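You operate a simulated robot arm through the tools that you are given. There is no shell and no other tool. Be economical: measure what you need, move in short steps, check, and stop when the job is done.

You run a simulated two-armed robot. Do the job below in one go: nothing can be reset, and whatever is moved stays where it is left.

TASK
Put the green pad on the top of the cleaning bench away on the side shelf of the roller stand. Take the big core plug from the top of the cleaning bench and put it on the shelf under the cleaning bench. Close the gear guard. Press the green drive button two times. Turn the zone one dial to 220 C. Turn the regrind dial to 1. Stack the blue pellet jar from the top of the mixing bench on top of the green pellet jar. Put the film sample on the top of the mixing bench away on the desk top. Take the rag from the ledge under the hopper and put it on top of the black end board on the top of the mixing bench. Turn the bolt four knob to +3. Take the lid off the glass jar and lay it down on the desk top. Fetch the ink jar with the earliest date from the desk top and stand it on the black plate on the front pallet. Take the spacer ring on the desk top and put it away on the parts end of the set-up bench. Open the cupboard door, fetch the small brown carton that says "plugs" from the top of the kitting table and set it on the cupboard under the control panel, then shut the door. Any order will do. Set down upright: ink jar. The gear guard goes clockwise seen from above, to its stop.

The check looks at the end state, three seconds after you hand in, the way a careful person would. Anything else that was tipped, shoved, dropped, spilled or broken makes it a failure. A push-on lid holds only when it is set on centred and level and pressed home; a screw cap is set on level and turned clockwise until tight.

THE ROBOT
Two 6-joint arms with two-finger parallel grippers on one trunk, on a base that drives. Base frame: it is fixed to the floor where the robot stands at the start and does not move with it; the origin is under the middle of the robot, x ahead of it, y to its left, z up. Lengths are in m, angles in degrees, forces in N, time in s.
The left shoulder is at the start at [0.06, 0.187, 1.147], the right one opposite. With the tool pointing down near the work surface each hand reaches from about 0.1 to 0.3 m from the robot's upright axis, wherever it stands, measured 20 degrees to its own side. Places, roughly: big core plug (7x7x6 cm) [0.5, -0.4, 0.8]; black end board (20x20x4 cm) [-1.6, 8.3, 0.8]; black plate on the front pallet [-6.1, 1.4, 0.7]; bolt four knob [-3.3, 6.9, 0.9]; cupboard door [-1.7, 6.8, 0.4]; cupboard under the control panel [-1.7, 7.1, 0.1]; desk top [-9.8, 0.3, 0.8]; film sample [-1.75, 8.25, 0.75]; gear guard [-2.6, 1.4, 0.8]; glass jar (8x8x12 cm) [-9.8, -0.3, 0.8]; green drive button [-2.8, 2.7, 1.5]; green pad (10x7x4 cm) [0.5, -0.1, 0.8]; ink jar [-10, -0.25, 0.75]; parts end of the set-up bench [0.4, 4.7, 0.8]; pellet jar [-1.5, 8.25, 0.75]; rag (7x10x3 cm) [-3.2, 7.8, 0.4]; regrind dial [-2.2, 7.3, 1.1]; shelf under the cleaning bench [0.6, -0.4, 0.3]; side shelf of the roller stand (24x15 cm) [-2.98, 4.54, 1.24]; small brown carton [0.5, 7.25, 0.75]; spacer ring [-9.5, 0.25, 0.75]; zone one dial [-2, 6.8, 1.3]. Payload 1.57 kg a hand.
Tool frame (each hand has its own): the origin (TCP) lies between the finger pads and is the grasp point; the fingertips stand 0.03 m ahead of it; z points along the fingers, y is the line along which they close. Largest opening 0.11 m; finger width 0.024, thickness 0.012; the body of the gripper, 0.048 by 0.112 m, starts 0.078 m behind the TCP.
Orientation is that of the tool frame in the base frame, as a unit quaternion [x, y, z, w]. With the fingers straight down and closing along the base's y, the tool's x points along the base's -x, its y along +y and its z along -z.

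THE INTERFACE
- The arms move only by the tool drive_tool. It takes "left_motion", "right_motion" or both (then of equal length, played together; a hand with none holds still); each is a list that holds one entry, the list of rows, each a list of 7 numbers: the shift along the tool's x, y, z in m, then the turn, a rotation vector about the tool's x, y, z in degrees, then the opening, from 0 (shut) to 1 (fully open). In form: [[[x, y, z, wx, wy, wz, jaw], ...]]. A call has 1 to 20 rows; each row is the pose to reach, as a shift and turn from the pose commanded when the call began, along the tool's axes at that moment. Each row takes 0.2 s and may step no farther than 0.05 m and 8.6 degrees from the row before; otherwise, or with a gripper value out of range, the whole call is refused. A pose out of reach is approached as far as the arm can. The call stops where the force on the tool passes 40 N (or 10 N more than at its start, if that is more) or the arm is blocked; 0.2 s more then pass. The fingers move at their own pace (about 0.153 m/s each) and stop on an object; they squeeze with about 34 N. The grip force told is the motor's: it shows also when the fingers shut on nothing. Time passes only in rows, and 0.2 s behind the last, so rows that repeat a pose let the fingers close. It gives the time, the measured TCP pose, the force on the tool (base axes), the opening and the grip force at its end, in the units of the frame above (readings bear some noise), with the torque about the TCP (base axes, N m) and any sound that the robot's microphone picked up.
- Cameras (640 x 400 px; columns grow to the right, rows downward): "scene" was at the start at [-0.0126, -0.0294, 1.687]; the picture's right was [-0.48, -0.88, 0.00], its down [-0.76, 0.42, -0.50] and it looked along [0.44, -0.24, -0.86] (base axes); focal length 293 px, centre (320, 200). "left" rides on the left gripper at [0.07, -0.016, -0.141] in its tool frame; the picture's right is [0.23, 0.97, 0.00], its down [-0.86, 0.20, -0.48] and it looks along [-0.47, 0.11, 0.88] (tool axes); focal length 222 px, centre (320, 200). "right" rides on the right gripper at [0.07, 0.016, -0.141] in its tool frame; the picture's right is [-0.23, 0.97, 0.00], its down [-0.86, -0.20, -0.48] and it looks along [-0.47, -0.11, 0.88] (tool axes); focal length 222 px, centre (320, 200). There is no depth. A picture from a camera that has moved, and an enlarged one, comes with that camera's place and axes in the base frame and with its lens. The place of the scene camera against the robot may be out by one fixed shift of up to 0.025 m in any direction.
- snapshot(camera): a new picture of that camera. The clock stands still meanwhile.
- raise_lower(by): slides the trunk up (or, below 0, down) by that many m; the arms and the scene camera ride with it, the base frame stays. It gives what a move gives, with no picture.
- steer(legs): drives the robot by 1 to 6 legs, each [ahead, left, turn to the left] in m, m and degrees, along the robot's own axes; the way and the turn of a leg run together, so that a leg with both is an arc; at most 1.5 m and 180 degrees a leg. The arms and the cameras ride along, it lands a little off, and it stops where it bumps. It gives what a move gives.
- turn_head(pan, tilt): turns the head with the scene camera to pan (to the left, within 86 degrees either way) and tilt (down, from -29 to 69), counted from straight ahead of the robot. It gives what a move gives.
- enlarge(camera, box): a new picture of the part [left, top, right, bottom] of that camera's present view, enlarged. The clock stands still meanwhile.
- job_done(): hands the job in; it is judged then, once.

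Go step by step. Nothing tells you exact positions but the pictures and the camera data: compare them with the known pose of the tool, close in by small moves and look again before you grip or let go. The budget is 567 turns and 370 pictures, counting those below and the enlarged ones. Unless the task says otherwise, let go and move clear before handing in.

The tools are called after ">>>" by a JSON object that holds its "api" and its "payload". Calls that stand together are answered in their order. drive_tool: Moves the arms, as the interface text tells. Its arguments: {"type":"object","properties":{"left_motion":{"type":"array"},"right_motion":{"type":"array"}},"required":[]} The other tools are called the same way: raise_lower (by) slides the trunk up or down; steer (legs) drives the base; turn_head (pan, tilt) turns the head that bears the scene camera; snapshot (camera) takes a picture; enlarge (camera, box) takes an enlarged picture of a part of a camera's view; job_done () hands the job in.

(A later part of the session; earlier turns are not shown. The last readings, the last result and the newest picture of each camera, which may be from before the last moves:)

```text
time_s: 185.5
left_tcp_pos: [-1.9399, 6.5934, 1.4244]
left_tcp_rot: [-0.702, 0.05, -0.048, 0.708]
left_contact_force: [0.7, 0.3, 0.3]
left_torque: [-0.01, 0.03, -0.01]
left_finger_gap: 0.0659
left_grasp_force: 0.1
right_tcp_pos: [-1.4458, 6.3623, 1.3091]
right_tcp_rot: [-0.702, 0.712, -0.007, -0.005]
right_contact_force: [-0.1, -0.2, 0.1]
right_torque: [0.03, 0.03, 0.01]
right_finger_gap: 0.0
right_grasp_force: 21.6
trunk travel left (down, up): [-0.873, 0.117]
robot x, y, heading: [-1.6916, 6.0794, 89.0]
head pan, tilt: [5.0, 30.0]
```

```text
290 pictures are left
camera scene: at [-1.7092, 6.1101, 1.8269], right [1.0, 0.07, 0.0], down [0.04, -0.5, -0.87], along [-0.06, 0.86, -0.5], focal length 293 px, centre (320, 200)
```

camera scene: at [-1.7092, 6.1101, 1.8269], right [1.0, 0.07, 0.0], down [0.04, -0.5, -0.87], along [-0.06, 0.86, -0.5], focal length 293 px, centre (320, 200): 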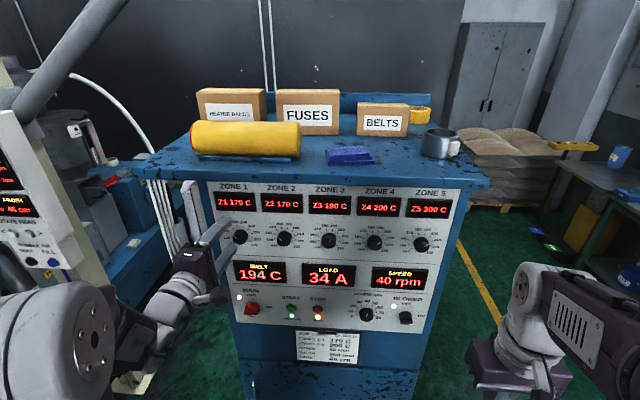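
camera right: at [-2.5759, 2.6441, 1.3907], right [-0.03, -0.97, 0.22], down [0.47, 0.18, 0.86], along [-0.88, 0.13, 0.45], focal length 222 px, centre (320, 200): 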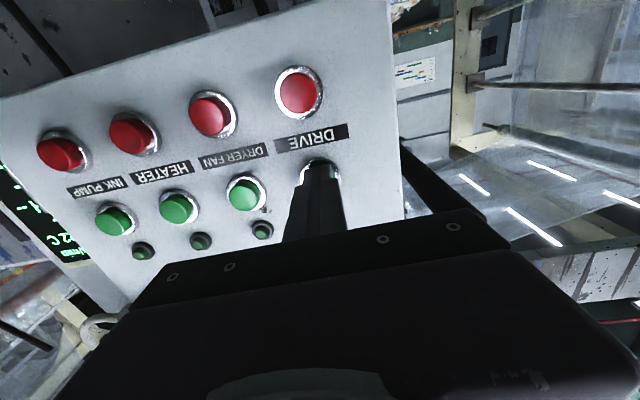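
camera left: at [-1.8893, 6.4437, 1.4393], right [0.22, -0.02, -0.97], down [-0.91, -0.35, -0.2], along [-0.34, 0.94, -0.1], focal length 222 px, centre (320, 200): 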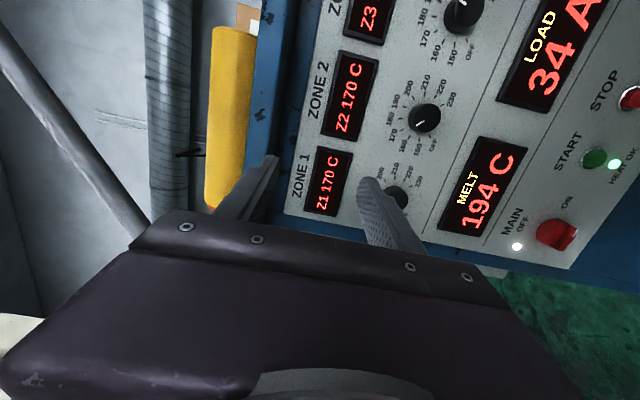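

Both views put the knob at about (-2.00, 6.83, 1.26). I lower the trunk 0.162, square the hand to the panel and shift left.

>>> {"api": "raise_lower", "payload": {"by": -0.162}}

>>> {"api": "drive_tool", "payload": {"left_motion": [[[-0.02, 0, 0, 0, -4, 0, 0.6], [-0.045, 0, 0, 0, -8, 0, 0.6], [-0.055, 0, 0.03, 0, -8, 0, 0.6]]]}}

>>> {"api": "snapshot", "payload": {"camera": "left"}}

```text
time_s: 187.3
left_tcp_pos: [-1.9403, 6.5953, 1.2615]
left_tcp_rot: [-0.703, 0.05, -0.05, 0.708]
left_contact_force: [-0.2, 0.6, -0.4]
left_torque: [0.03, -0.01, -0.01]
left_finger_gap: 0.0659
left_grasp_force: 0.0
right_tcp_pos: [-1.4456, 6.3635, 1.1467]
right_tcp_rot: [-0.702, 0.712, -0.007, -0.004]
right_contact_force: [-0.1, 0.5, -0.1]
right_torque: [-0.01, 0.01, 0.03]
right_finger_gap: 0.0
right_grasp_force: 21.6
trunk travel left (down, up): [-0.711, 0.279]
robot x, y, heading: [-1.6893, 6.079, 89.1]
head pan, tilt: [5.0, 30.0]
```

```text
time_s: 188.2
left_tcp_pos: [-1.9913, 6.6348, 1.2608]
left_tcp_rot: [-0.704, 0.0, 0.003, 0.71]
left_contact_force: [0.0, 0.6, -0.1]
left_torque: [0.02, 0.04, -0.05]
left_finger_gap: 0.0659
left_grasp_force: 0.1
right_tcp_pos: [-1.4448, 6.3645, 1.146]
right_tcp_rot: [-0.702, 0.712, -0.008, -0.005]
right_contact_force: [0.8, -0.6, -0.6]
right_torque: [0.0, -0.01, -0.02]
right_finger_gap: 0.0
right_grasp_force: 21.3
trunk travel left (down, up): [-0.711, 0.279]
robot x, y, heading: [-1.6883, 6.0792, 89.1]
head pan, tilt: [5.0, 30.0]
```

```text
289 pictures are left
camera left: at [-1.9206, 6.4933, 1.2757], right [0.23, 0.01, -0.97], down [-0.85, -0.48, -0.2], along [-0.47, 0.88, -0.1], focal length 222 px, centre (320, 200)
```

left: 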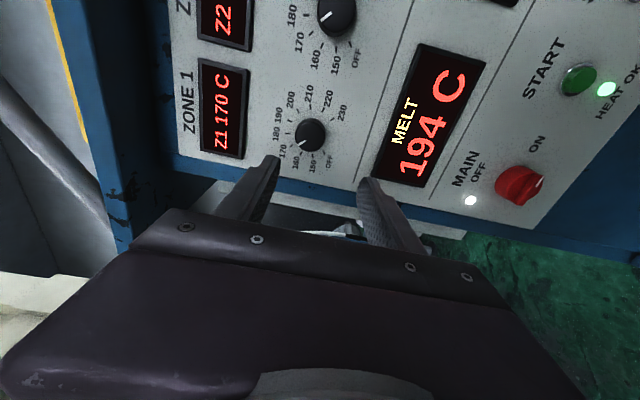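

The knob refines to (-1.987, 6.792, 1.278). I drive forward 0.11 and correct the height.

>>> {"api": "steer", "payload": {"legs": [[0.11, 0, 0]]}}

>>> {"api": "drive_tool", "payload": {"left_motion": [[[0.0, -0.017, 0, 0, 0, 0, 0.6]]]}}

>>> {"api": "snapshot", "payload": {"camera": "left"}}

>>> {"api": "enlarge", "payload": {"camera": "scene", "box": [180, 170, 340, 330]}}

```text
time_s: 189.3
left_tcp_pos: [-1.9891, 6.7389, 1.2612]
left_tcp_rot: [-0.704, 0.001, 0.001, 0.71]
left_contact_force: [0.9, 0.1, -0.7]
left_torque: [0.0, 0.03, -0.02]
left_finger_gap: 0.066
left_grasp_force: 0.1
right_tcp_pos: [-1.4431, 6.47, 1.1462]
right_tcp_rot: [-0.703, 0.711, -0.007, -0.005]
right_contact_force: [0.7, -0.1, 0.0]
right_torque: [-0.01, 0.0, 0.05]
right_finger_gap: 0.0
right_grasp_force: 21.1
trunk travel left (down, up): [-0.711, 0.279]
robot x, y, heading: [-1.6934, 6.1866, 89.0]
head pan, tilt: [5.0, 30.0]
```

```text
time_s: 189.7
left_tcp_pos: [-1.9888, 6.7383, 1.2783]
left_tcp_rot: [-0.703, 0.0, 0.001, 0.711]
left_contact_force: [-0.7, 0.2, 0.6]
left_torque: [-0.03, 0.0, 0.0]
left_finger_gap: 0.0658
left_grasp_force: 0.0
right_tcp_pos: [-1.4433, 6.4694, 1.1482]
right_tcp_rot: [-0.702, 0.712, -0.005, -0.004]
right_contact_force: [-1.2, 0.5, -0.5]
right_torque: [0.03, -0.01, -0.02]
right_finger_gap: 0.0
right_grasp_force: 21.5
trunk travel left (down, up): [-0.711, 0.279]
robot x, y, heading: [-1.6933, 6.1852, 89.1]
head pan, tilt: [5.0, 30.0]
```

```text
288 pictures are left
camera left: at [-1.9192, 6.5959, 1.2937], right [0.23, 0.01, -0.97], down [-0.85, -0.48, -0.2], along [-0.47, 0.88, -0.1], focal length 222 px, centre (320, 200)
```

left: 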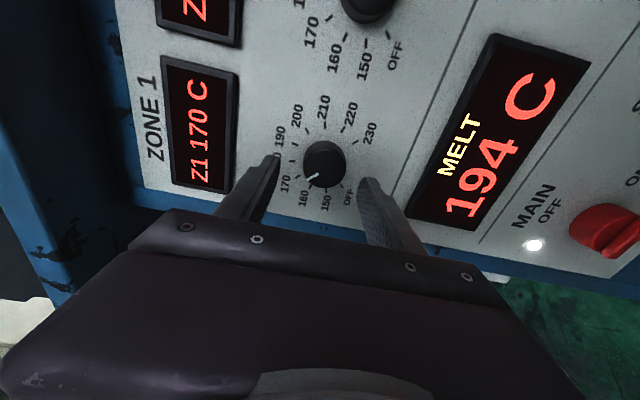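

```text
2.50 times, centred on (260, 250) of scene
camera zoom: at [-1.7073, 6.2162, 1.665], right [1.0, 0.07, 0.0], down [0.04, -0.5, -0.87], along [-0.06, 0.86, -0.5], focal length 733 px, centre (470, 75)
```

zoom: 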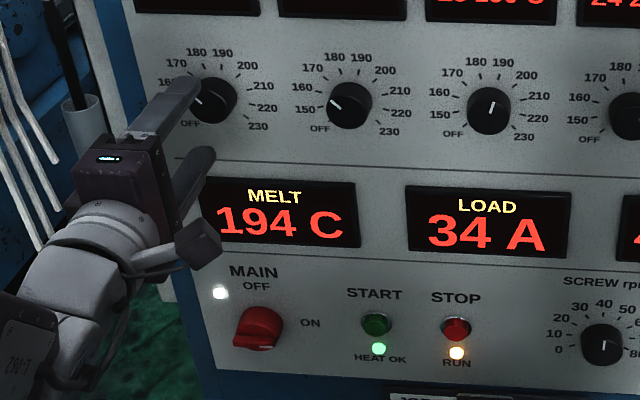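

Well aligned. I advance 3 cm and grip the knob.

>>> {"api": "drive_tool", "payload": {"left_motion": [[[0.003, 0.002, 0.012, 0, 0, 0, 0.6], [0.003, 0.002, 0.022, 0, 0, 0, 0.6], [0.003, 0.002, 0.03, 0, 0, 0, 0.6]]]}}

>>> {"api": "snapshot", "payload": {"camera": "left"}}

```text
time_s: 190.5
left_tcp_pos: [-1.9865, 6.7708, 1.2758]
left_tcp_rot: [-0.705, 0.0, 0.001, 0.709]
left_contact_force: [-1.2, 0.6, -1.0]
left_torque: [-0.01, -0.02, 0.01]
left_finger_gap: 0.066
left_grasp_force: 0.1
right_tcp_pos: [-1.443, 6.4714, 1.1466]
right_tcp_rot: [-0.703, 0.712, -0.008, -0.005]
right_contact_force: [-0.5, 0.0, 1.2]
right_torque: [0.0, 0.0, 0.01]
right_finger_gap: 0.0001
right_grasp_force: 21.5
trunk travel left (down, up): [-0.711, 0.279]
robot x, y, heading: [-1.6907, 6.187, 89.3]
head pan, tilt: [5.0, 30.0]
```

```text
286 pictures are left
camera left: at [-1.9158, 6.6292, 1.2908], right [0.23, 0.01, -0.97], down [-0.85, -0.48, -0.2], along [-0.47, 0.88, -0.1], focal length 222 px, centre (320, 200)
```

left: 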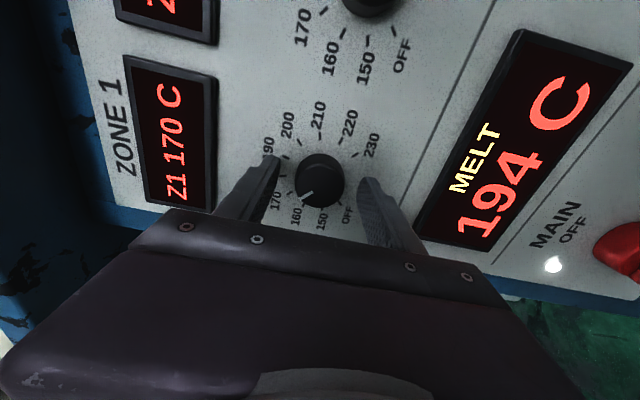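

>>> {"api": "drive_tool", "payload": {"left_motion": [[[0, 0, 0.004, 0, 0, 0, 0.5], [0, 0, 0.004, 0, 0, 0, 0.3], [0, 0, 0.004, 0, 0, 0, 0.1], [0, 0, 0.004, 0, 0, 0, 0.1]]]}}

>>> {"api": "drive_tool", "payload": {"left_motion": [[[0, 0, 0, 0, 0, 8, 0.1], [0, 0, 0, 0, 0, 16, 0.1], [0, 0, 0, 0, 0, 24, 0.1], [0, 0, 0, 0, 0, 30, 0.1]]]}}

>>> {"api": "snapshot", "payload": {"camera": "left"}}

```text
time_s: 191.5
left_tcp_pos: [-1.9856, 6.773, 1.2752]
left_tcp_rot: [-0.706, -0.001, 0.001, 0.708]
left_contact_force: [2.2, -6.7, -13.4]
left_torque: [-0.42, -0.03, 0.07]
left_finger_gap: 0.0397
left_grasp_force: 45.2
right_tcp_pos: [-1.4436, 6.4718, 1.1468]
right_tcp_rot: [-0.703, 0.712, -0.007, -0.004]
right_contact_force: [0.7, 1.1, 1.0]
right_torque: [0.0, -0.01, 0.0]
right_finger_gap: 0.0
right_grasp_force: 21.0
trunk travel left (down, up): [-0.711, 0.279]
robot x, y, heading: [-1.688, 6.1861, 89.3]
head pan, tilt: [5.0, 30.0]
```

```text
time_s: 192.5
left_tcp_pos: [-1.9875, 6.7743, 1.2721]
left_tcp_rot: [0.684, -0.184, -0.185, -0.682]
left_contact_force: [6.4, -9.3, -29.2]
left_torque: [-0.43, -0.05, 0.2]
left_finger_gap: 0.0394
left_grasp_force: 44.5
right_tcp_pos: [-1.4441, 6.4713, 1.1455]
right_tcp_rot: [-0.702, 0.712, -0.007, -0.005]
right_contact_force: [-0.5, 0.4, -0.8]
right_torque: [-0.01, -0.07, 0.01]
right_finger_gap: 0.0
right_grasp_force: 21.3
trunk travel left (down, up): [-0.711, 0.279]
robot x, y, heading: [-1.6879, 6.1825, 89.1]
head pan, tilt: [5.0, 30.0]
```

```text
285 pictures are left
camera left: at [-1.9174, 6.6325, 1.2523], right [-0.29, 0.0, -0.96], down [-0.84, -0.48, 0.26], along [-0.46, 0.88, 0.14], focal length 222 px, centre (320, 200)
```

left: 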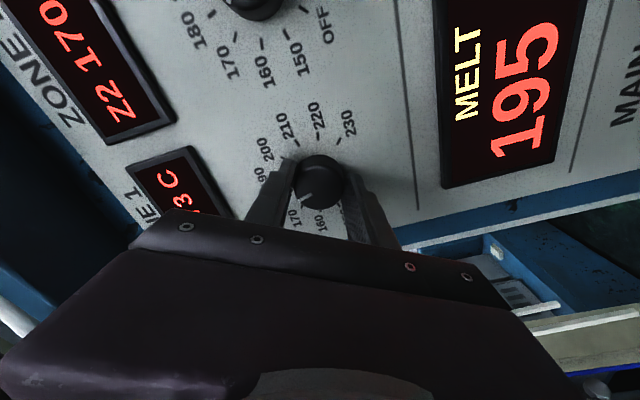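

It turns with the dial. The hand sits slightly high, so I correct by 3 mm and keep turning, checking the display.

>>> {"api": "drive_tool", "payload": {"left_motion": [[[0.0015, 0.0026, 0, 0, 0, 0, 0.1], [0.0015, 0.0026, 0, 0, 0, 8, 0.1], [0.0015, 0.0026, 0, 0, 0, 16, 0.1], [0.0015, 0.0026, 0, 0, 0, 24, 0.1], [0.0015, 0.0026, 0, 0, 0, 32, 0.1], [0.0015, 0.0026, 0, 0, 0, 40, 0.1]]]}}

>>> {"api": "enlarge", "payload": {"camera": "scene", "box": [180, 130, 340, 290]}}

```text
time_s: 193.9
left_tcp_pos: [-1.9888, 6.7751, 1.2715]
left_tcp_rot: [0.58, -0.405, -0.408, -0.578]
left_contact_force: [0.0, -9.5, -24.5]
left_torque: [-0.01, -0.05, 0.38]
left_finger_gap: 0.0396
left_grasp_force: 44.9
right_tcp_pos: [-1.4459, 6.4721, 1.1468]
right_tcp_rot: [-0.702, 0.712, -0.008, -0.004]
right_contact_force: [-0.3, 0.4, 0.2]
right_torque: [-0.01, -0.01, 0.04]
right_finger_gap: 0.0001
right_grasp_force: 20.8
trunk travel left (down, up): [-0.711, 0.279]
robot x, y, heading: [-1.6893, 6.186, 89.3]
head pan, tilt: [5.0, 30.0]
```

```text
2.50 times, centred on (260, 210) of scene
camera zoom: at [-1.7102, 6.2207, 1.6648], right [1.0, 0.07, 0.0], down [0.04, -0.5, -0.87], along [-0.06, 0.86, -0.5], focal length 733 px, centre (470, 175)
```

zoom: 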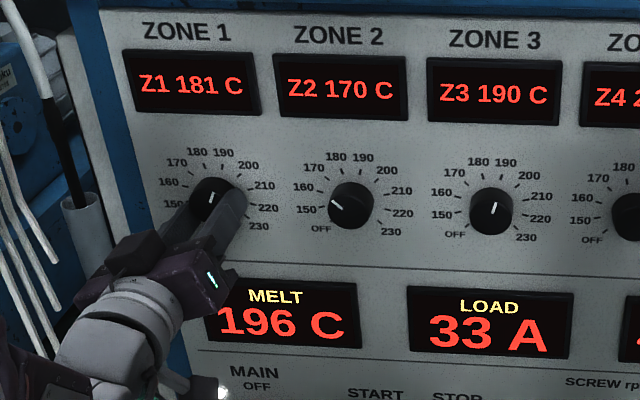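

>>> {"api": "enlarge", "payload": {"camera": "scene", "box": [215, 140, 315, 200]}}

```text
6.40 times, centred on (265, 170) of scene
camera zoom: at [-1.7102, 6.2207, 1.6648], right [1.0, 0.07, 0.0], down [0.04, -0.5, -0.87], along [-0.06, 0.86, -0.5], focal length 1875 px, centre (672, 392)
```

zoom: 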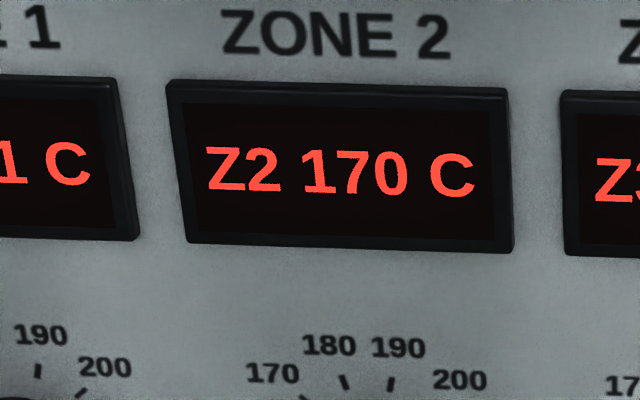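

>>> {"api": "enlarge", "payload": {"camera": "scene", "box": [235, 180, 395, 240]}}

```text
4.00 times, centred on (315, 210) of scene
camera zoom: at [-1.7102, 6.2207, 1.6648], right [1.0, 0.07, 0.0], down [0.04, -0.5, -0.87], along [-0.06, 0.86, -0.5], focal length 1172 px, centre (340, 160)
```

zoom: 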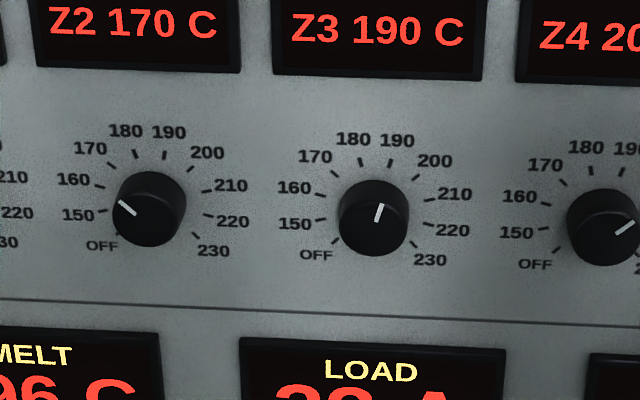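

The pointer matches about 193 after 70°, in line with 30° per step. I turn the remaining 80°.

>>> {"api": "drive_tool", "payload": {"left_motion": [[[0.0038, 0.0014, 0, 0, 0, 0, 0.1], [0.0038, 0.0014, 0, 0, 0, 8, 0.1], [0.0038, 0.0014, 0, 0, 0, 16, 0.1], [0.0038, 0.0014, 0, 0, 0, 24, 0.1], [0.0038, 0.0014, 0, 0, 0, 32, 0.1], [0.0038, 0.0014, 0, 0, 0, 40, 0.1], [0.0038, 0.0014, 0, 0, 0, 48, 0.1], [0.0038, 0.0014, 0, 0, 0, 56, 0.1], [0.0038, 0.0014, 0, 0, 0, 64, 0.1], [0.0038, 0.0014, 0, 0, 0, 72, 0.1]]]}}

>>> {"api": "enlarge", "payload": {"camera": "scene", "box": [210, 130, 390, 240]}}

```text
time_s: 195.2
left_tcp_pos: [-1.9912, 6.7744, 1.277]
left_tcp_rot: [-0.433, 0.568, 0.544, 0.441]
left_contact_force: [7.7, 1.3, 0.8]
left_torque: [-0.61, -0.03, 0.92]
left_finger_gap: 0.0392
left_grasp_force: 44.6
left hand out of reach, approached as far as the arm can: row 5, 6
right_tcp_pos: [-1.4421, 6.4703, 1.1464]
right_tcp_rot: [-0.701, 0.713, -0.007, -0.005]
right_contact_force: [-0.3, 0.7, 0.1]
right_torque: [0.02, -0.04, 0.02]
right_finger_gap: 0.0
right_grasp_force: 21.3
trunk travel left (down, up): [-0.711, 0.279]
robot x, y, heading: [-1.6923, 6.1898, 89.0]
head pan, tilt: [5.0, 30.0]
stopped in row 6 (left hand): the force on the tool passed its limit (the readings are from after the stop); the commanded pose is now the measured one
```

```text
3.56 times, centred on (300, 185) of scene
camera zoom: at [-1.7072, 6.2197, 1.6651], right [1.0, 0.07, 0.0], down [0.03, -0.5, -0.87], along [-0.06, 0.86, -0.5], focal length 1042 px, centre (391, 253)
```

zoom: 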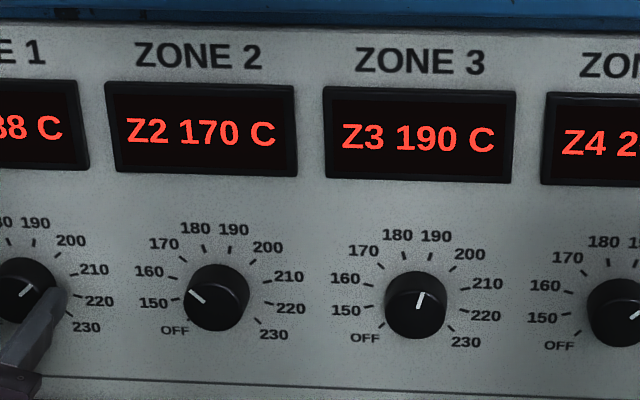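

The wrist hit its limit near 204 C. I let go, back off 4 cm, turn the hand back 80° and regrip.

>>> {"api": "drive_tool", "payload": {"left_motion": [[[0, 0, 0, 0, 0, 0, 0.4], [0, 0, 0, 0, 0, 0, 0.65], [0, 0, -0.02, 0, 0, 0, 0.65], [0, 0, -0.04, 0, 0, -8, 0.65], [0, 0, -0.04, 0, 0, -16, 0.65], [0, 0, -0.04, 0, 0, -24, 0.65], [0, 0, -0.04, 0, 0, -32, 0.65], [0, 0, -0.04, 0, 0, -40, 0.65], [0, 0, -0.04, 0, 0, -48, 0.65], [0, 0, -0.04, 0, 0, -56, 0.65], [0, 0, -0.04, 0, 0, -64, 0.65], [0, 0, -0.04, 0, 0, -72, 0.65], [0, 0, -0.04, 0, 0, -80, 0.65], [0, 0, -0.04, 0, 0, -80, 0.65]]]}}

>>> {"api": "snapshot", "payload": {"camera": "left"}}

>>> {"api": "enlarge", "payload": {"camera": "scene", "box": [210, 130, 390, 240]}}

```text
time_s: 198.2
left_tcp_pos: [-1.9945, 6.7343, 1.2778]
left_tcp_rot: [0.696, -0.154, -0.134, -0.688]
left_contact_force: [0.3, 0.5, 0.3]
left_torque: [0.02, -0.01, 0.0]
left_finger_gap: 0.0716
left_grasp_force: 0.1
right_tcp_pos: [-1.4445, 6.4694, 1.1468]
right_tcp_rot: [-0.702, 0.712, -0.007, -0.004]
right_contact_force: [-0.3, 0.7, 0.0]
right_torque: [-0.02, 0.0, 0.02]
right_finger_gap: 0.0003
right_grasp_force: 21.2
trunk travel left (down, up): [-0.711, 0.279]
robot x, y, heading: [-1.6895, 6.1883, 89.0]
head pan, tilt: [5.0, 30.0]
```

```text
280 pictures are left
camera left: at [-1.9267, 6.5902, 1.2671], right [-0.18, -0.01, -0.98], down [-0.88, -0.45, 0.17], along [-0.45, 0.89, 0.07], focal length 222 px, centre (320, 200)
```

left: 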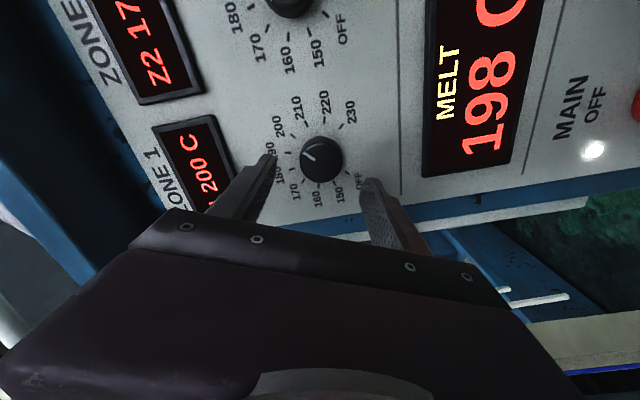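

```text
3.56 times, centred on (300, 185) of scene
camera zoom: at [-1.7076, 6.2193, 1.6649], right [1.0, 0.07, 0.0], down [0.04, -0.5, -0.87], along [-0.06, 0.86, -0.5], focal length 1042 px, centre (391, 253)
```

zoom: 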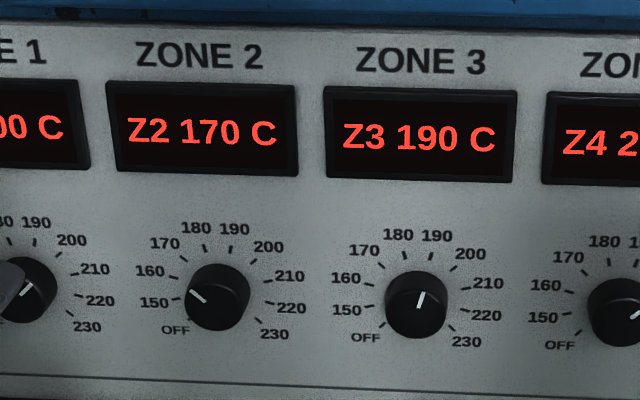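

>>> {"api": "drive_tool", "payload": {"left_motion": [[[0.0067, 0, 0.015, 0, 0, 0, 0.65], [0.0067, 0, 0.03, 0, 0, 0, 0.65], [0.0067, 0, 0.039, 0, 0, 0, 0.65], [0.0067, 0, 0.039, 0, 0, 0, 0.3], [0.0067, 0, 0.039, 0, 0, 0, 0.1], [0.0067, 0, 0.039, 0, 0, 0, 0.1], [0.0067, 0, 0.039, 0, 0, 8, 0.1], [0.0067, 0, 0.039, 0, 0, 16, 0.1], [0.0067, 0, 0.039, 0, 0, 24, 0.1], [0.0067, 0, 0.039, 0, 0, 32, 0.1], [0.0067, 0, 0.039, 0, 0, 40, 0.1], [0.0067, 0, 0.039, 0, 0, 48, 0.1]]]}}

>>> {"api": "enlarge", "payload": {"camera": "scene", "box": [200, 130, 380, 240]}}

```text
time_s: 200.8
left_tcp_pos: [-1.9893, 6.7731, 1.2709]
left_tcp_rot: [0.575, -0.426, -0.402, -0.571]
left_contact_force: [-3.9, -6.2, -14.7]
left_torque: [-1.1, -0.03, 0.33]
left_finger_gap: 0.0396
left_grasp_force: 44.9
right_tcp_pos: [-1.4441, 6.4718, 1.1458]
right_tcp_rot: [-0.702, 0.712, -0.009, -0.005]
right_contact_force: [-0.1, 0.3, 0.5]
right_torque: [0.0, 0.02, 0.0]
right_finger_gap: 0.0
right_grasp_force: 21.5
trunk travel left (down, up): [-0.711, 0.279]
robot x, y, heading: [-1.6905, 6.1832, 89.3]
head pan, tilt: [5.0, 30.0]
```

```text
3.56 times, centred on (290, 185) of scene
camera zoom: at [-1.7105, 6.22, 1.6647], right [1.0, 0.07, 0.0], down [0.04, -0.5, -0.87], along [-0.06, 0.86, -0.5], focal length 1042 px, centre (427, 253)
```

zoom: 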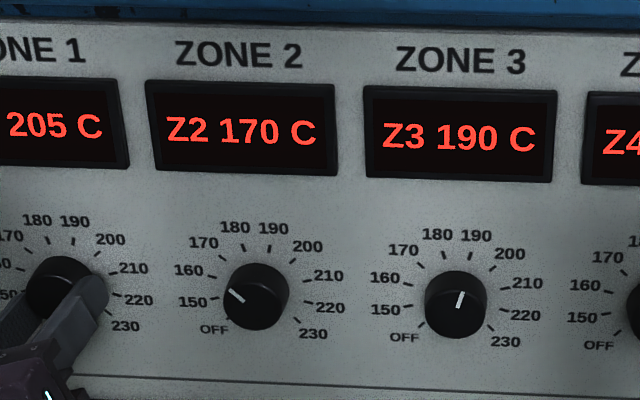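

The finger hides the pointer, so I let go and look.

>>> {"api": "drive_tool", "payload": {"left_motion": [[[0, 0, 0, 0, 0, 0, 0.4], [0, 0, 0, 0, 0, 0, 0.65], [0, 0, -0.02, 0, 0, 0, 0.65], [0, 0, -0.04, 0, 0, 0, 0.65], [0, 0, -0.07, 0, 0, 0, 0.65]]]}}

>>> {"api": "snapshot", "payload": {"camera": "left"}}

>>> {"api": "enlarge", "payload": {"camera": "scene", "box": [200, 140, 300, 240]}}

```text
time_s: 202.0
left_tcp_pos: [-1.9887, 6.701, 1.275]
left_tcp_rot: [-0.573, 0.425, 0.403, 0.574]
left_contact_force: [-0.2, -0.6, 0.1]
left_torque: [-0.02, -0.01, 0.03]
left_finger_gap: 0.0718
left_grasp_force: 0.1
right_tcp_pos: [-1.4427, 6.469, 1.147]
right_tcp_rot: [-0.702, 0.712, -0.007, -0.004]
right_contact_force: [-0.6, -0.1, -0.3]
right_torque: [-0.01, 0.0, 0.01]
right_finger_gap: 0.0
right_grasp_force: 21.2
trunk travel left (down, up): [-0.711, 0.279]
robot x, y, heading: [-1.6891, 6.1859, 89.1]
head pan, tilt: [5.0, 30.0]
```

```text
277 pictures are left
camera left: at [-1.9534, 6.5578, 1.2161], right [-0.85, 0.01, -0.52], down [-0.47, -0.45, 0.76], along [-0.23, 0.89, 0.39], focal length 222 px, centre (320, 200)
```

left: 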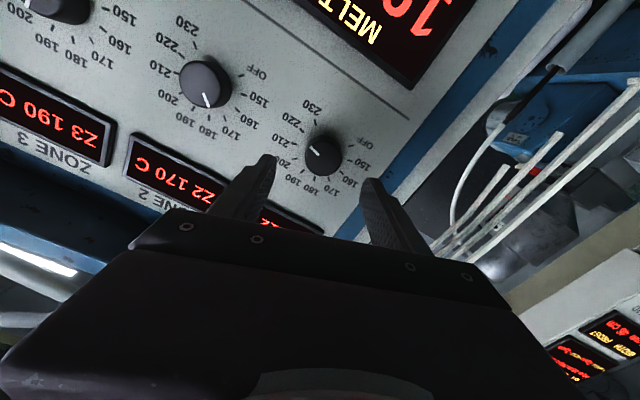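

```text
4.00 times, centred on (250, 190) of scene
camera zoom: at [-1.7075, 6.2177, 1.6649], right [1.0, 0.07, 0.0], down [0.03, -0.5, -0.87], along [-0.06, 0.86, -0.5], focal length 1172 px, centre (600, 240)
```

zoom: 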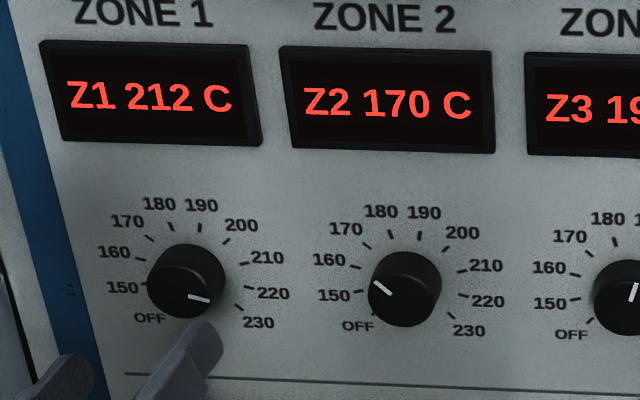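

The pointer now points at about 220 and the display is climbing (212). I wait for it to settle.

>>> {"api": "drive_tool", "payload": {"left_motion": [[[0, 0, -0.02, 0, 0, 0, 0.65], [0, 0, -0.02, 0, 0, 0, 0.65], [0, 0, -0.02, 0, 0, 0, 0.65], [0, 0, -0.02, 0, 0, 0, 0.65], [0, 0, -0.02, 0, 0, 0, 0.65], [0, 0, -0.02, 0, 0, 0, 0.65], [0, 0, -0.02, 0, 0, 0, 0.65], [0, 0, -0.02, 0, 0, 0, 0.65], [0, 0, -0.02, 0, 0, 0, 0.65], [0, 0, -0.02, 0, 0, 0, 0.65], [0, 0, -0.02, 0, 0, 0, 0.65], [0, 0, -0.02, 0, 0, 0, 0.65], [0, 0, -0.02, 0, 0, 0, 0.65], [0, 0, -0.02, 0, 0, 0, 0.65], [0, 0, -0.02, 0, 0, 0, 0.65], [0, 0, -0.02, 0, 0, 0, 0.65], [0, 0, -0.02, 0, 0, 0, 0.65], [0, 0, -0.02, 0, 0, 0, 0.65], [0, 0, -0.02, 0, 0, 0, 0.65], [0, 0, -0.02, 0, 0, 0, 0.65]]]}}

>>> {"api": "enlarge", "payload": {"camera": "scene", "box": [200, 140, 300, 240]}}

```text
time_s: 206.2
left_tcp_pos: [-1.9877, 6.6831, 1.2752]
left_tcp_rot: [0.574, -0.425, -0.403, -0.573]
left_contact_force: [0.9, -0.3, -0.8]
left_torque: [0.01, 0.01, 0.01]
left_finger_gap: 0.0715
left_grasp_force: 0.0
right_tcp_pos: [-1.4417, 6.4699, 1.1465]
right_tcp_rot: [-0.702, 0.712, -0.007, -0.004]
right_contact_force: [-0.8, 0.0, -0.1]
right_torque: [-0.01, 0.01, -0.05]
right_finger_gap: 0.0004
right_grasp_force: 21.0
trunk travel left (down, up): [-0.711, 0.279]
robot x, y, heading: [-1.6915, 6.1891, 89.2]
head pan, tilt: [5.0, 30.0]
```

```text
4.00 times, centred on (250, 190) of scene
camera zoom: at [-1.7076, 6.2192, 1.6649], right [1.0, 0.07, 0.0], down [0.04, -0.5, -0.87], along [-0.06, 0.86, -0.5], focal length 1172 px, centre (600, 240)
```

zoom: 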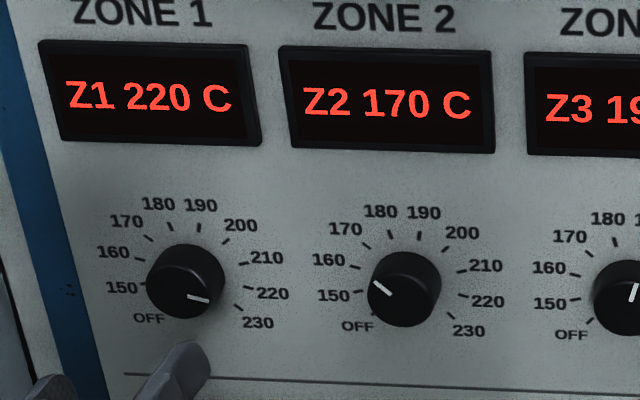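

Zone 1 reads 220 C. Next is the cupboard door: I back off a little, level the left hand's roll, and look at the left surroundings and the handle.

>>> {"api": "steer", "payload": {"legs": [[-0.35, 0, 0]]}}

>>> {"api": "drive_tool", "payload": {"left_motion": [[[0, 0, 0, 0, 0, 8, 0.65], [0, 0, 0, 0, 0, 16, 0.65], [0, 0, 0, 0, 0, 18.4, 0.65]]], "right_motion": [[[0.03, 0, 0, 0, 0, 0, 0.0], [0.07, 0, 0, 0, 0, 0, 0.0], [0.1, 0, 0, 0, 0, 0, 0.0]]]}}

>>> {"api": "turn_head", "payload": {"pan": 50, "tilt": 35}}

>>> {"api": "snapshot", "payload": {"camera": "scene"}}

>>> {"api": "turn_head", "payload": {"pan": 0, "tilt": 45}}

>>> {"api": "snapshot", "payload": {"camera": "scene"}}

```text
time_s: 208.5
left_tcp_pos: [-1.993, 6.3258, 1.2744]
left_tcp_rot: [-0.573, 0.426, 0.401, 0.574]
left_contact_force: [-0.4, -1.0, -0.9]
left_torque: [0.03, 0.01, -0.01]
left_finger_gap: 0.0714
left_grasp_force: 0.1
right_tcp_pos: [-1.4486, 6.1114, 1.1462]
right_tcp_rot: [-0.701, 0.713, -0.007, -0.005]
right_contact_force: [0.1, -0.6, 0.1]
right_torque: [0.01, 0.0, 0.01]
right_finger_gap: 0.0002
right_grasp_force: 21.8
trunk travel left (down, up): [-0.711, 0.279]
robot x, y, heading: [-1.6957, 5.828, 89.2]
head pan, tilt: [5.0, 30.0]
```

```text
time_s: 209.3
left_tcp_pos: [-1.9931, 6.3262, 1.2762]
left_tcp_rot: [-0.496, 0.512, 0.489, 0.502]
left_contact_force: [-0.2, -0.3, 0.1]
left_torque: [-0.01, -0.04, 0.01]
left_finger_gap: 0.0715
left_grasp_force: 0.0
right_tcp_pos: [-1.4364, 6.0485, 1.1331]
right_tcp_rot: [-0.701, 0.714, -0.008, -0.006]
right_contact_force: [0.1, 0.2, 0.0]
right_torque: [-0.01, 0.03, 0.01]
right_finger_gap: 0.0001
right_grasp_force: 21.3
right hand out of reach, approached as far as the arm can: row 2, 3
trunk travel left (down, up): [-0.711, 0.279]
robot x, y, heading: [-1.6962, 5.8274, 88.5]
head pan, tilt: [5.0, 30.0]
```

```text
time_s: 210.4
left_tcp_pos: [-1.9939, 6.3246, 1.2762]
left_tcp_rot: [-0.496, 0.511, 0.489, 0.503]
left_contact_force: [0.4, -0.6, 0.4]
left_torque: [0.01, -0.04, 0.0]
left_finger_gap: 0.0715
left_grasp_force: 0.1
right_tcp_pos: [-1.4374, 6.0473, 1.1338]
right_tcp_rot: [-0.701, 0.713, -0.007, -0.007]
right_contact_force: [-0.4, -0.1, 1.3]
right_torque: [0.01, -0.01, 0.01]
right_finger_gap: 0.0
right_grasp_force: 21.3
trunk travel left (down, up): [-0.711, 0.279]
robot x, y, heading: [-1.6956, 5.8279, 88.9]
head pan, tilt: [50.0, 35.0]
```

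```text
274 pictures are left
camera scene: at [-1.7742, 5.8288, 1.6571], right [0.66, 0.75, 0.0], down [0.43, -0.38, -0.82], along [-0.62, 0.54, -0.57], focal length 293 px, centre (320, 200)
```

scene: 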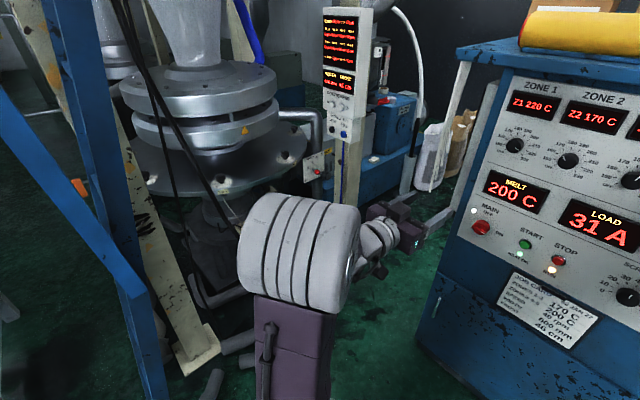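

```text
time_s: 211.6
left_tcp_pos: [-1.9926, 6.3236, 1.2755]
left_tcp_rot: [-0.497, 0.512, 0.488, 0.503]
left_contact_force: [-0.2, -0.9, -0.1]
left_torque: [0.0, 0.04, -0.03]
left_finger_gap: 0.0717
left_grasp_force: 0.1
right_tcp_pos: [-1.4369, 6.0468, 1.1335]
right_tcp_rot: [-0.701, 0.713, -0.007, -0.006]
right_contact_force: [-0.3, -0.3, 0.5]
right_torque: [0.01, 0.0, -0.01]
right_finger_gap: 0.0002
right_grasp_force: 21.4
trunk travel left (down, up): [-0.711, 0.279]
robot x, y, heading: [-1.6948, 5.8264, 88.8]
head pan, tilt: [0.0, 45.0]
```

```text
273 pictures are left
camera scene: at [-1.7066, 5.8519, 1.6423], right [1.0, -0.02, 0.0], down [-0.01, -0.71, -0.71], along [0.01, 0.71, -0.71], focal length 293 px, centre (320, 200)
```

scene: 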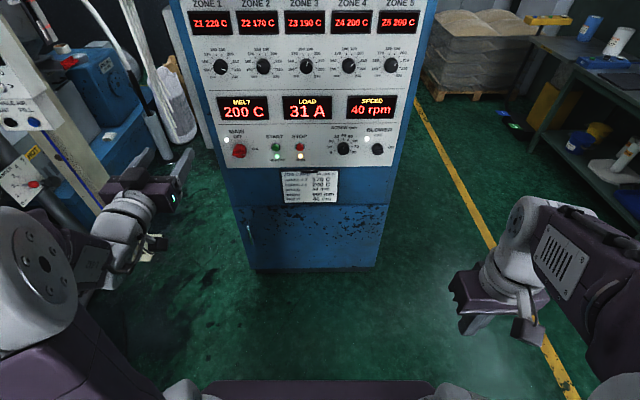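

The door spans x≈-2.09 to -1.39, hinged on the right, with a vertical handle at about (-2.05, 6.77, 0.48). I lower the trunk and look with the left camera.

>>> {"api": "raise_lower", "payload": {"by": -0.4}}

>>> {"api": "raise_lower", "payload": {"by": -0.3}}

>>> {"api": "drive_tool", "payload": {"left_motion": [[[-0.03, 0, 0, 0, 0, 0, 0.65], [-0.06, 0, 0, 0, 0, 0, 0.65], [-0.09, 0, 0, 0, 0, 0, 0.65]]]}}

>>> {"api": "snapshot", "payload": {"camera": "left"}}

>>> {"api": "snapshot", "payload": {"camera": "scene"}}

```text
time_s: 215.5
left_tcp_pos: [-1.9938, 6.3247, 0.8748]
left_tcp_rot: [-0.497, 0.511, 0.489, 0.503]
left_contact_force: [0.5, 0.2, -0.2]
left_torque: [-0.02, -0.02, 0.0]
left_finger_gap: 0.0715
left_grasp_force: 0.1
right_tcp_pos: [-1.4367, 6.0473, 0.7329]
right_tcp_rot: [-0.701, 0.713, -0.007, -0.006]
right_contact_force: [0.6, -0.3, 0.6]
right_torque: [-0.02, -0.03, -0.01]
right_finger_gap: 0.0
right_grasp_force: 21.6
trunk travel left (down, up): [-0.311, 0.679]
robot x, y, heading: [-1.6931, 5.8278, 89.0]
head pan, tilt: [0.0, 45.0]
```

```text
time_s: 218.5
left_tcp_pos: [-1.9916, 6.3231, 0.5771]
left_tcp_rot: [-0.497, 0.512, 0.488, 0.503]
left_contact_force: [0.3, -0.7, -0.4]
left_torque: [0.02, 0.01, -0.03]
left_finger_gap: 0.0717
left_grasp_force: 0.0
right_tcp_pos: [-1.4376, 6.0466, 0.4343]
right_tcp_rot: [-0.701, 0.714, -0.007, -0.007]
right_contact_force: [-0.4, -0.2, 0.4]
right_torque: [0.02, -0.01, -0.01]
right_finger_gap: 0.0
right_grasp_force: 21.4
trunk travel left (down, up): [-0.011, 0.979]
robot x, y, heading: [-1.6969, 5.8269, 88.9]
head pan, tilt: [0.0, 45.0]
```

```text
time_s: 219.3
left_tcp_pos: [-1.9939, 6.3246, 0.6635]
left_tcp_rot: [-0.498, 0.511, 0.489, 0.501]
left_contact_force: [-0.7, -0.7, -0.9]
left_torque: [-0.04, 0.0, 0.0]
left_finger_gap: 0.0716
left_grasp_force: 0.0
right_tcp_pos: [-1.4372, 6.0479, 0.4335]
right_tcp_rot: [-0.7, 0.714, -0.007, -0.006]
right_contact_force: [0.1, -0.4, 0.1]
right_torque: [0.04, 0.02, -0.03]
right_finger_gap: 0.0
right_grasp_force: 21.5
trunk travel left (down, up): [-0.011, 0.979]
robot x, y, heading: [-1.6934, 5.8246, 88.8]
head pan, tilt: [0.0, 45.0]
```

```text
272 pictures are left
camera left: at [-1.9805, 6.181, 0.5974], right [-0.97, 0.02, -0.23], down [-0.21, -0.46, 0.86], along [-0.08, 0.89, 0.45], focal length 222 px, centre (320, 200)
```

left: 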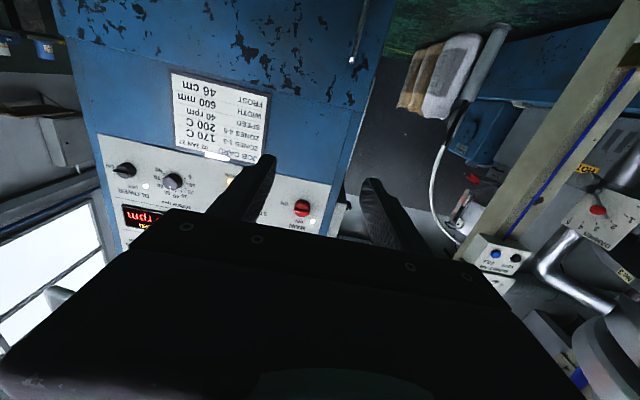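

```text
271 pictures are left
camera scene: at [-1.7065, 5.8519, 0.9423], right [1.0, -0.02, 0.0], down [-0.01, -0.71, -0.71], along [0.01, 0.71, -0.71], focal length 293 px, centre (320, 200)
```

scene: 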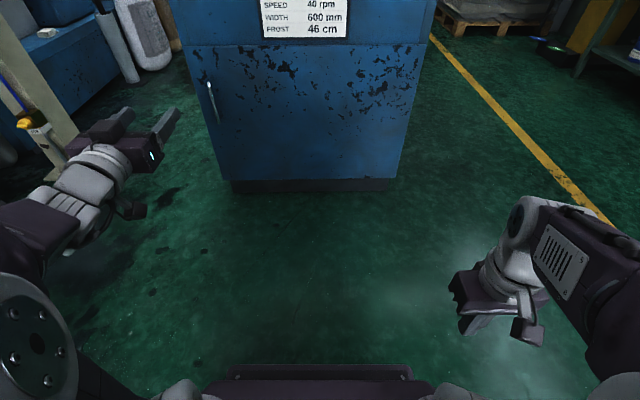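

The tool's x axis now points down, so I moved the wrong way. I correct to z≈0.475, then drive closer with the open hand around the handle bar at x≈-2.04.

>>> {"api": "drive_tool", "payload": {"left_motion": [[[0.045, 0, 0, 0, 0, 0, 0.6], [0.09, 0, 0, 0, 0, 0, 0.6], [0.135, 0, 0, 0, 0, 0, 0.6], [0.18, 0, 0, 0, 0, 0, 0.6], [0.19, 0, 0, 0, 0, 0, 0.6]]]}}

>>> {"api": "steer", "payload": {"legs": [[0.3, 0.05, 0]]}}

>>> {"api": "snapshot", "payload": {"camera": "left"}}

>>> {"api": "snapshot", "payload": {"camera": "scene"}}

```text
time_s: 220.5
left_tcp_pos: [-1.9998, 6.3272, 0.4899]
left_tcp_rot: [-0.498, 0.513, 0.486, 0.503]
left_contact_force: [-0.7, 0.0, -0.2]
left_torque: [0.02, -0.03, 0.01]
left_finger_gap: 0.0658
left_grasp_force: 0.0
left hand out of reach, approached as far as the arm can: row 4, 5
right_tcp_pos: [-1.4365, 6.0481, 0.4346]
right_tcp_rot: [-0.701, 0.713, -0.007, -0.006]
right_contact_force: [0.0, -0.2, -0.7]
right_torque: [0.0, 0.01, 0.02]
right_finger_gap: 0.0001
right_grasp_force: 21.4
trunk travel left (down, up): [-0.011, 0.979]
robot x, y, heading: [-1.692, 5.8284, 88.5]
head pan, tilt: [0.0, 45.0]
```

```text
time_s: 222.5
left_tcp_pos: [-2.0443, 6.6256, 0.4902]
left_tcp_rot: [-0.498, 0.512, 0.487, 0.503]
left_contact_force: [0.1, -0.4, -0.2]
left_torque: [0.03, 0.01, 0.03]
left_finger_gap: 0.0659
left_grasp_force: 0.0
right_tcp_pos: [-1.4812, 6.3464, 0.4336]
right_tcp_rot: [-0.701, 0.713, -0.007, -0.006]
right_contact_force: [-0.3, -1.5, 0.1]
right_torque: [-0.04, -0.02, -0.01]
right_finger_gap: 0.0002
right_grasp_force: 21.5
trunk travel left (down, up): [-0.011, 0.979]
robot x, y, heading: [-1.7404, 6.1259, 88.9]
head pan, tilt: [0.0, 45.0]
```

```text
270 pictures are left
camera left: at [-2.0312, 6.4818, 0.4237], right [-0.97, 0.02, -0.23], down [-0.22, -0.45, 0.86], along [-0.08, 0.89, 0.45], focal length 222 px, centre (320, 200)
```

left: 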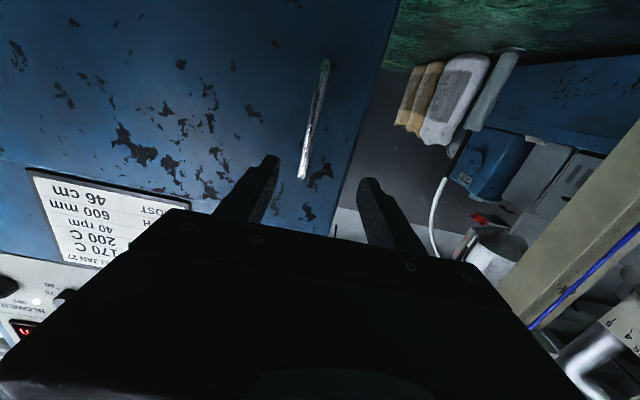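

```text
269 pictures are left
camera scene: at [-1.7509, 6.1505, 0.9423], right [1.0, -0.02, 0.0], down [-0.01, -0.71, -0.71], along [0.01, 0.71, -0.71], focal length 293 px, centre (320, 200)
```

scene: 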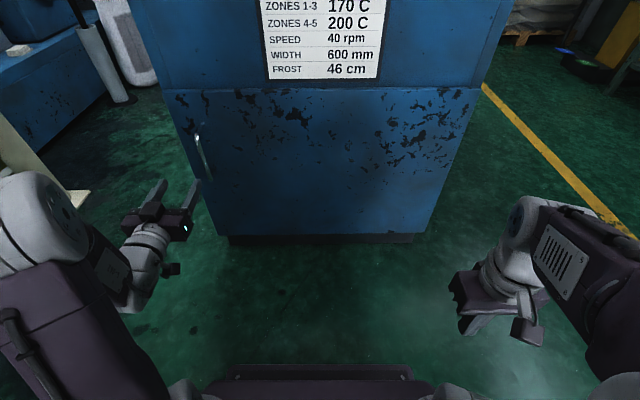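

The handle is at x≈-2.025, z 0.40–0.54. I shift 1.5 cm right and drive in 0.11.

>>> {"api": "steer", "payload": {"legs": [[0.11, -0.015, 0]]}}

>>> {"api": "snapshot", "payload": {"camera": "left"}}

>>> {"api": "enlarge", "payload": {"camera": "scene", "box": [120, 80, 320, 280]}}

```text
time_s: 223.7
left_tcp_pos: [-2.026, 6.7333, 0.4902]
left_tcp_rot: [-0.498, 0.512, 0.486, 0.503]
left_contact_force: [-1.4, 0.5, -0.1]
left_torque: [0.03, 0.02, 0.01]
left_finger_gap: 0.0659
left_grasp_force: 0.0
right_tcp_pos: [-1.4647, 6.4531, 0.4333]
right_tcp_rot: [-0.701, 0.714, -0.007, -0.006]
right_contact_force: [0.4, 0.2, 0.2]
right_torque: [-0.01, -0.01, 0.03]
right_finger_gap: 0.0
right_grasp_force: 21.5
trunk travel left (down, up): [-0.011, 0.979]
robot x, y, heading: [-1.7261, 6.232, 88.6]
head pan, tilt: [0.0, 45.0]
```

```text
268 pictures are left
camera left: at [-2.0136, 6.5904, 0.4238], right [-0.97, 0.03, -0.23], down [-0.22, -0.45, 0.86], along [-0.08, 0.89, 0.45], focal length 222 px, centre (320, 200)
```

left: 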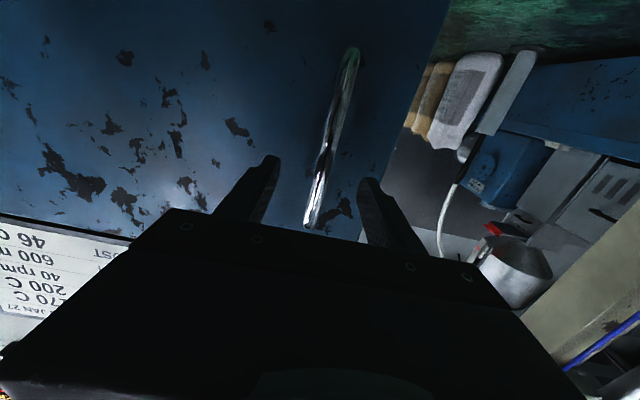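

```text
2.00 times, centred on (220, 180) of scene
camera zoom: at [-1.7339, 6.2587, 0.9423], right [1.0, -0.02, 0.0], down [-0.01, -0.71, -0.71], along [0.01, 0.71, -0.71], focal length 586 px, centre (520, 240)
```

zoom: 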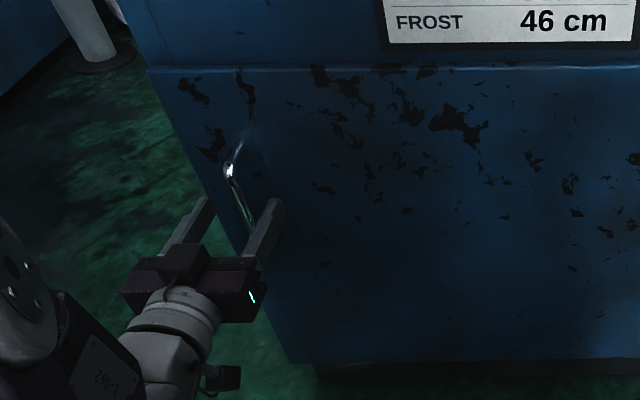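

The fingers straddle the bar, so I close.

>>> {"api": "drive_tool", "payload": {"left_motion": [[[0, 0, 0.012, 0, 0, 0, 0.6], [0, 0, 0.012, 0, 0, 0, 0.3], [0, 0, 0.012, 0, 0, 0, 0.1], [0, 0, 0.012, 0, 0, 0, 0.0], [0, 0, 0.012, 0, 0, 0, 0.0]]]}}

>>> {"api": "snapshot", "payload": {"camera": "left"}}

```text
time_s: 224.9
left_tcp_pos: [-2.0264, 6.7464, 0.4903]
left_tcp_rot: [-0.498, 0.512, 0.486, 0.503]
left_contact_force: [3.3, -1.5, -1.1]
left_torque: [0.06, 0.29, 0.0]
left_finger_gap: 0.0139
left_grasp_force: 30.6
right_tcp_pos: [-1.4632, 6.4537, 0.4339]
right_tcp_rot: [-0.7, 0.714, -0.007, -0.005]
right_contact_force: [0.1, 0.7, -0.1]
right_torque: [0.02, 0.0, 0.02]
right_finger_gap: 0.0
right_grasp_force: 21.7
trunk travel left (down, up): [-0.011, 0.979]
robot x, y, heading: [-1.7247, 6.2359, 88.7]
head pan, tilt: [0.0, 45.0]
```

```text
266 pictures are left
camera left: at [-2.0134, 6.6026, 0.4233], right [-0.97, 0.03, -0.23], down [-0.22, -0.45, 0.86], along [-0.08, 0.89, 0.45], focal length 222 px, centre (320, 200)
```

left: 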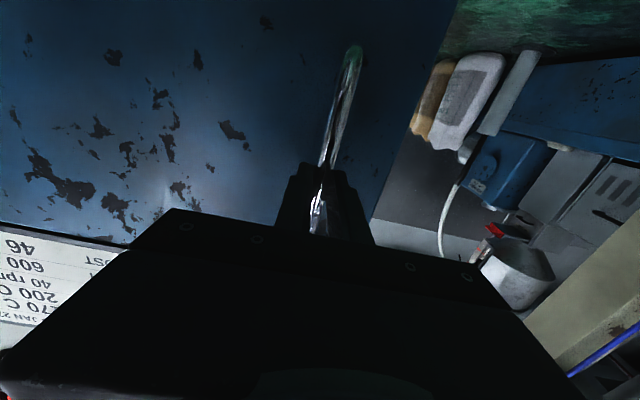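

The bar is held. I open the door by driving the base on an arc about the hinge at about (-1.39, 6.80), 12° first.

>>> {"api": "steer", "payload": {"legs": [[-0.067, -0.12, 12]]}}

>>> {"api": "snapshot", "payload": {"camera": "left"}}

```text
time_s: 226.2
left_tcp_pos: [-2.0011, 6.6164, 0.4892]
left_tcp_rot: [0.55, -0.456, -0.537, -0.449]
left_contact_force: [3.3, -0.5, -2.7]
left_torque: [0.16, 0.35, -0.05]
left_finger_gap: 0.014
left_grasp_force: 30.6
right_tcp_pos: [-1.3897, 6.4488, 0.4339]
right_tcp_rot: [0.772, -0.635, 0.008, 0.006]
right_contact_force: [-0.2, 0.8, 0.4]
right_torque: [-0.03, -0.02, -0.03]
right_finger_gap: 0.0
right_grasp_force: 21.7
trunk travel left (down, up): [-0.011, 0.979]
robot x, y, heading: [-1.5963, 6.18, 101.2]
head pan, tilt: [0.0, 45.0]
```

```text
265 pictures are left
camera left: at [-1.9582, 6.4784, 0.4233], right [-0.96, -0.18, -0.23], down [-0.12, -0.49, 0.86], along [-0.27, 0.85, 0.45], focal length 222 px, centre (320, 200)
```

left: 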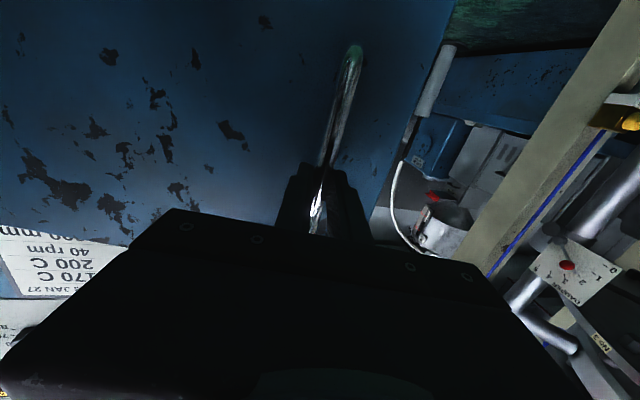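

The door follows. I continue on the arc, 25° more, and check.

>>> {"api": "steer", "payload": {"legs": [[-0.132, -0.25, 25]]}}

>>> {"api": "steer", "payload": {"legs": [[-0.132, -0.25, 25]]}}

>>> {"api": "snapshot", "payload": {"camera": "scene"}}

```text
time_s: 227.9
left_tcp_pos: [-1.909, 6.4254, 0.4901]
left_tcp_rot: [0.622, -0.351, -0.608, -0.347]
left_contact_force: [0.8, 0.3, -2.8]
left_torque: [0.31, 0.55, 0.04]
left_finger_gap: 0.0138
left_grasp_force: 30.2
right_tcp_pos: [-1.2733, 6.476, 0.4333]
right_tcp_rot: [0.869, -0.495, 0.008, 0.003]
right_contact_force: [-0.9, -0.5, 1.3]
right_torque: [-0.01, -0.01, 0.0]
right_finger_gap: 0.0
right_grasp_force: 21.0
trunk travel left (down, up): [-0.011, 0.979]
robot x, y, heading: [-1.3753, 6.1493, 120.4]
head pan, tilt: [0.0, 45.0]
stopped in leg 1: the force on the tool passed its limit (the readings are from after the stop); the commanded pose is now the measured one
```

```text
time_s: 229.4
left_tcp_pos: [-1.7983, 6.3013, 0.492]
left_tcp_rot: [0.665, -0.257, -0.652, -0.256]
left_contact_force: [-1.7, -0.5, -2.4]
left_torque: [0.0, 0.58, 0.03]
left_finger_gap: 0.0136
left_grasp_force: 30.8
right_tcp_pos: [-1.1931, 6.5247, 0.4335]
right_tcp_rot: [0.927, -0.374, 0.01, 0.003]
right_contact_force: [-0.1, 0.1, 0.3]
right_torque: [0.01, -0.02, -0.01]
right_finger_gap: 0.0001
right_grasp_force: 21.6
trunk travel left (down, up): [-0.011, 0.979]
robot x, y, heading: [-1.2114, 6.1859, 135.7]
head pan, tilt: [0.0, 45.0]
stopped in leg 1: the force on the tool passed its limit (the readings are from after the stop); the commanded pose is now the measured one
```

```text
264 pictures are left
camera scene: at [-1.2357, 6.2024, 0.9423], right [0.69, 0.72, 0.0], down [0.51, -0.49, -0.71], along [-0.51, 0.49, -0.71], focal length 293 px, centre (320, 200)
```

scene: 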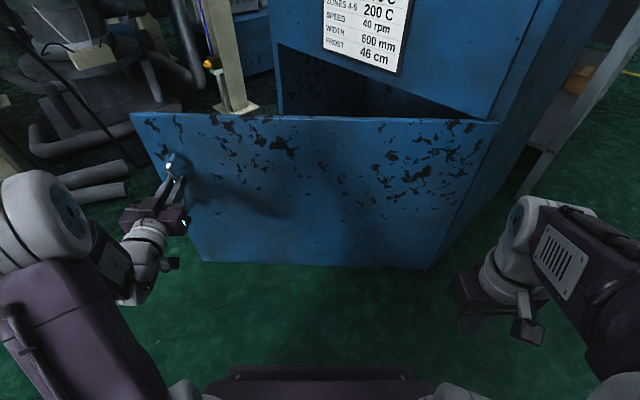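

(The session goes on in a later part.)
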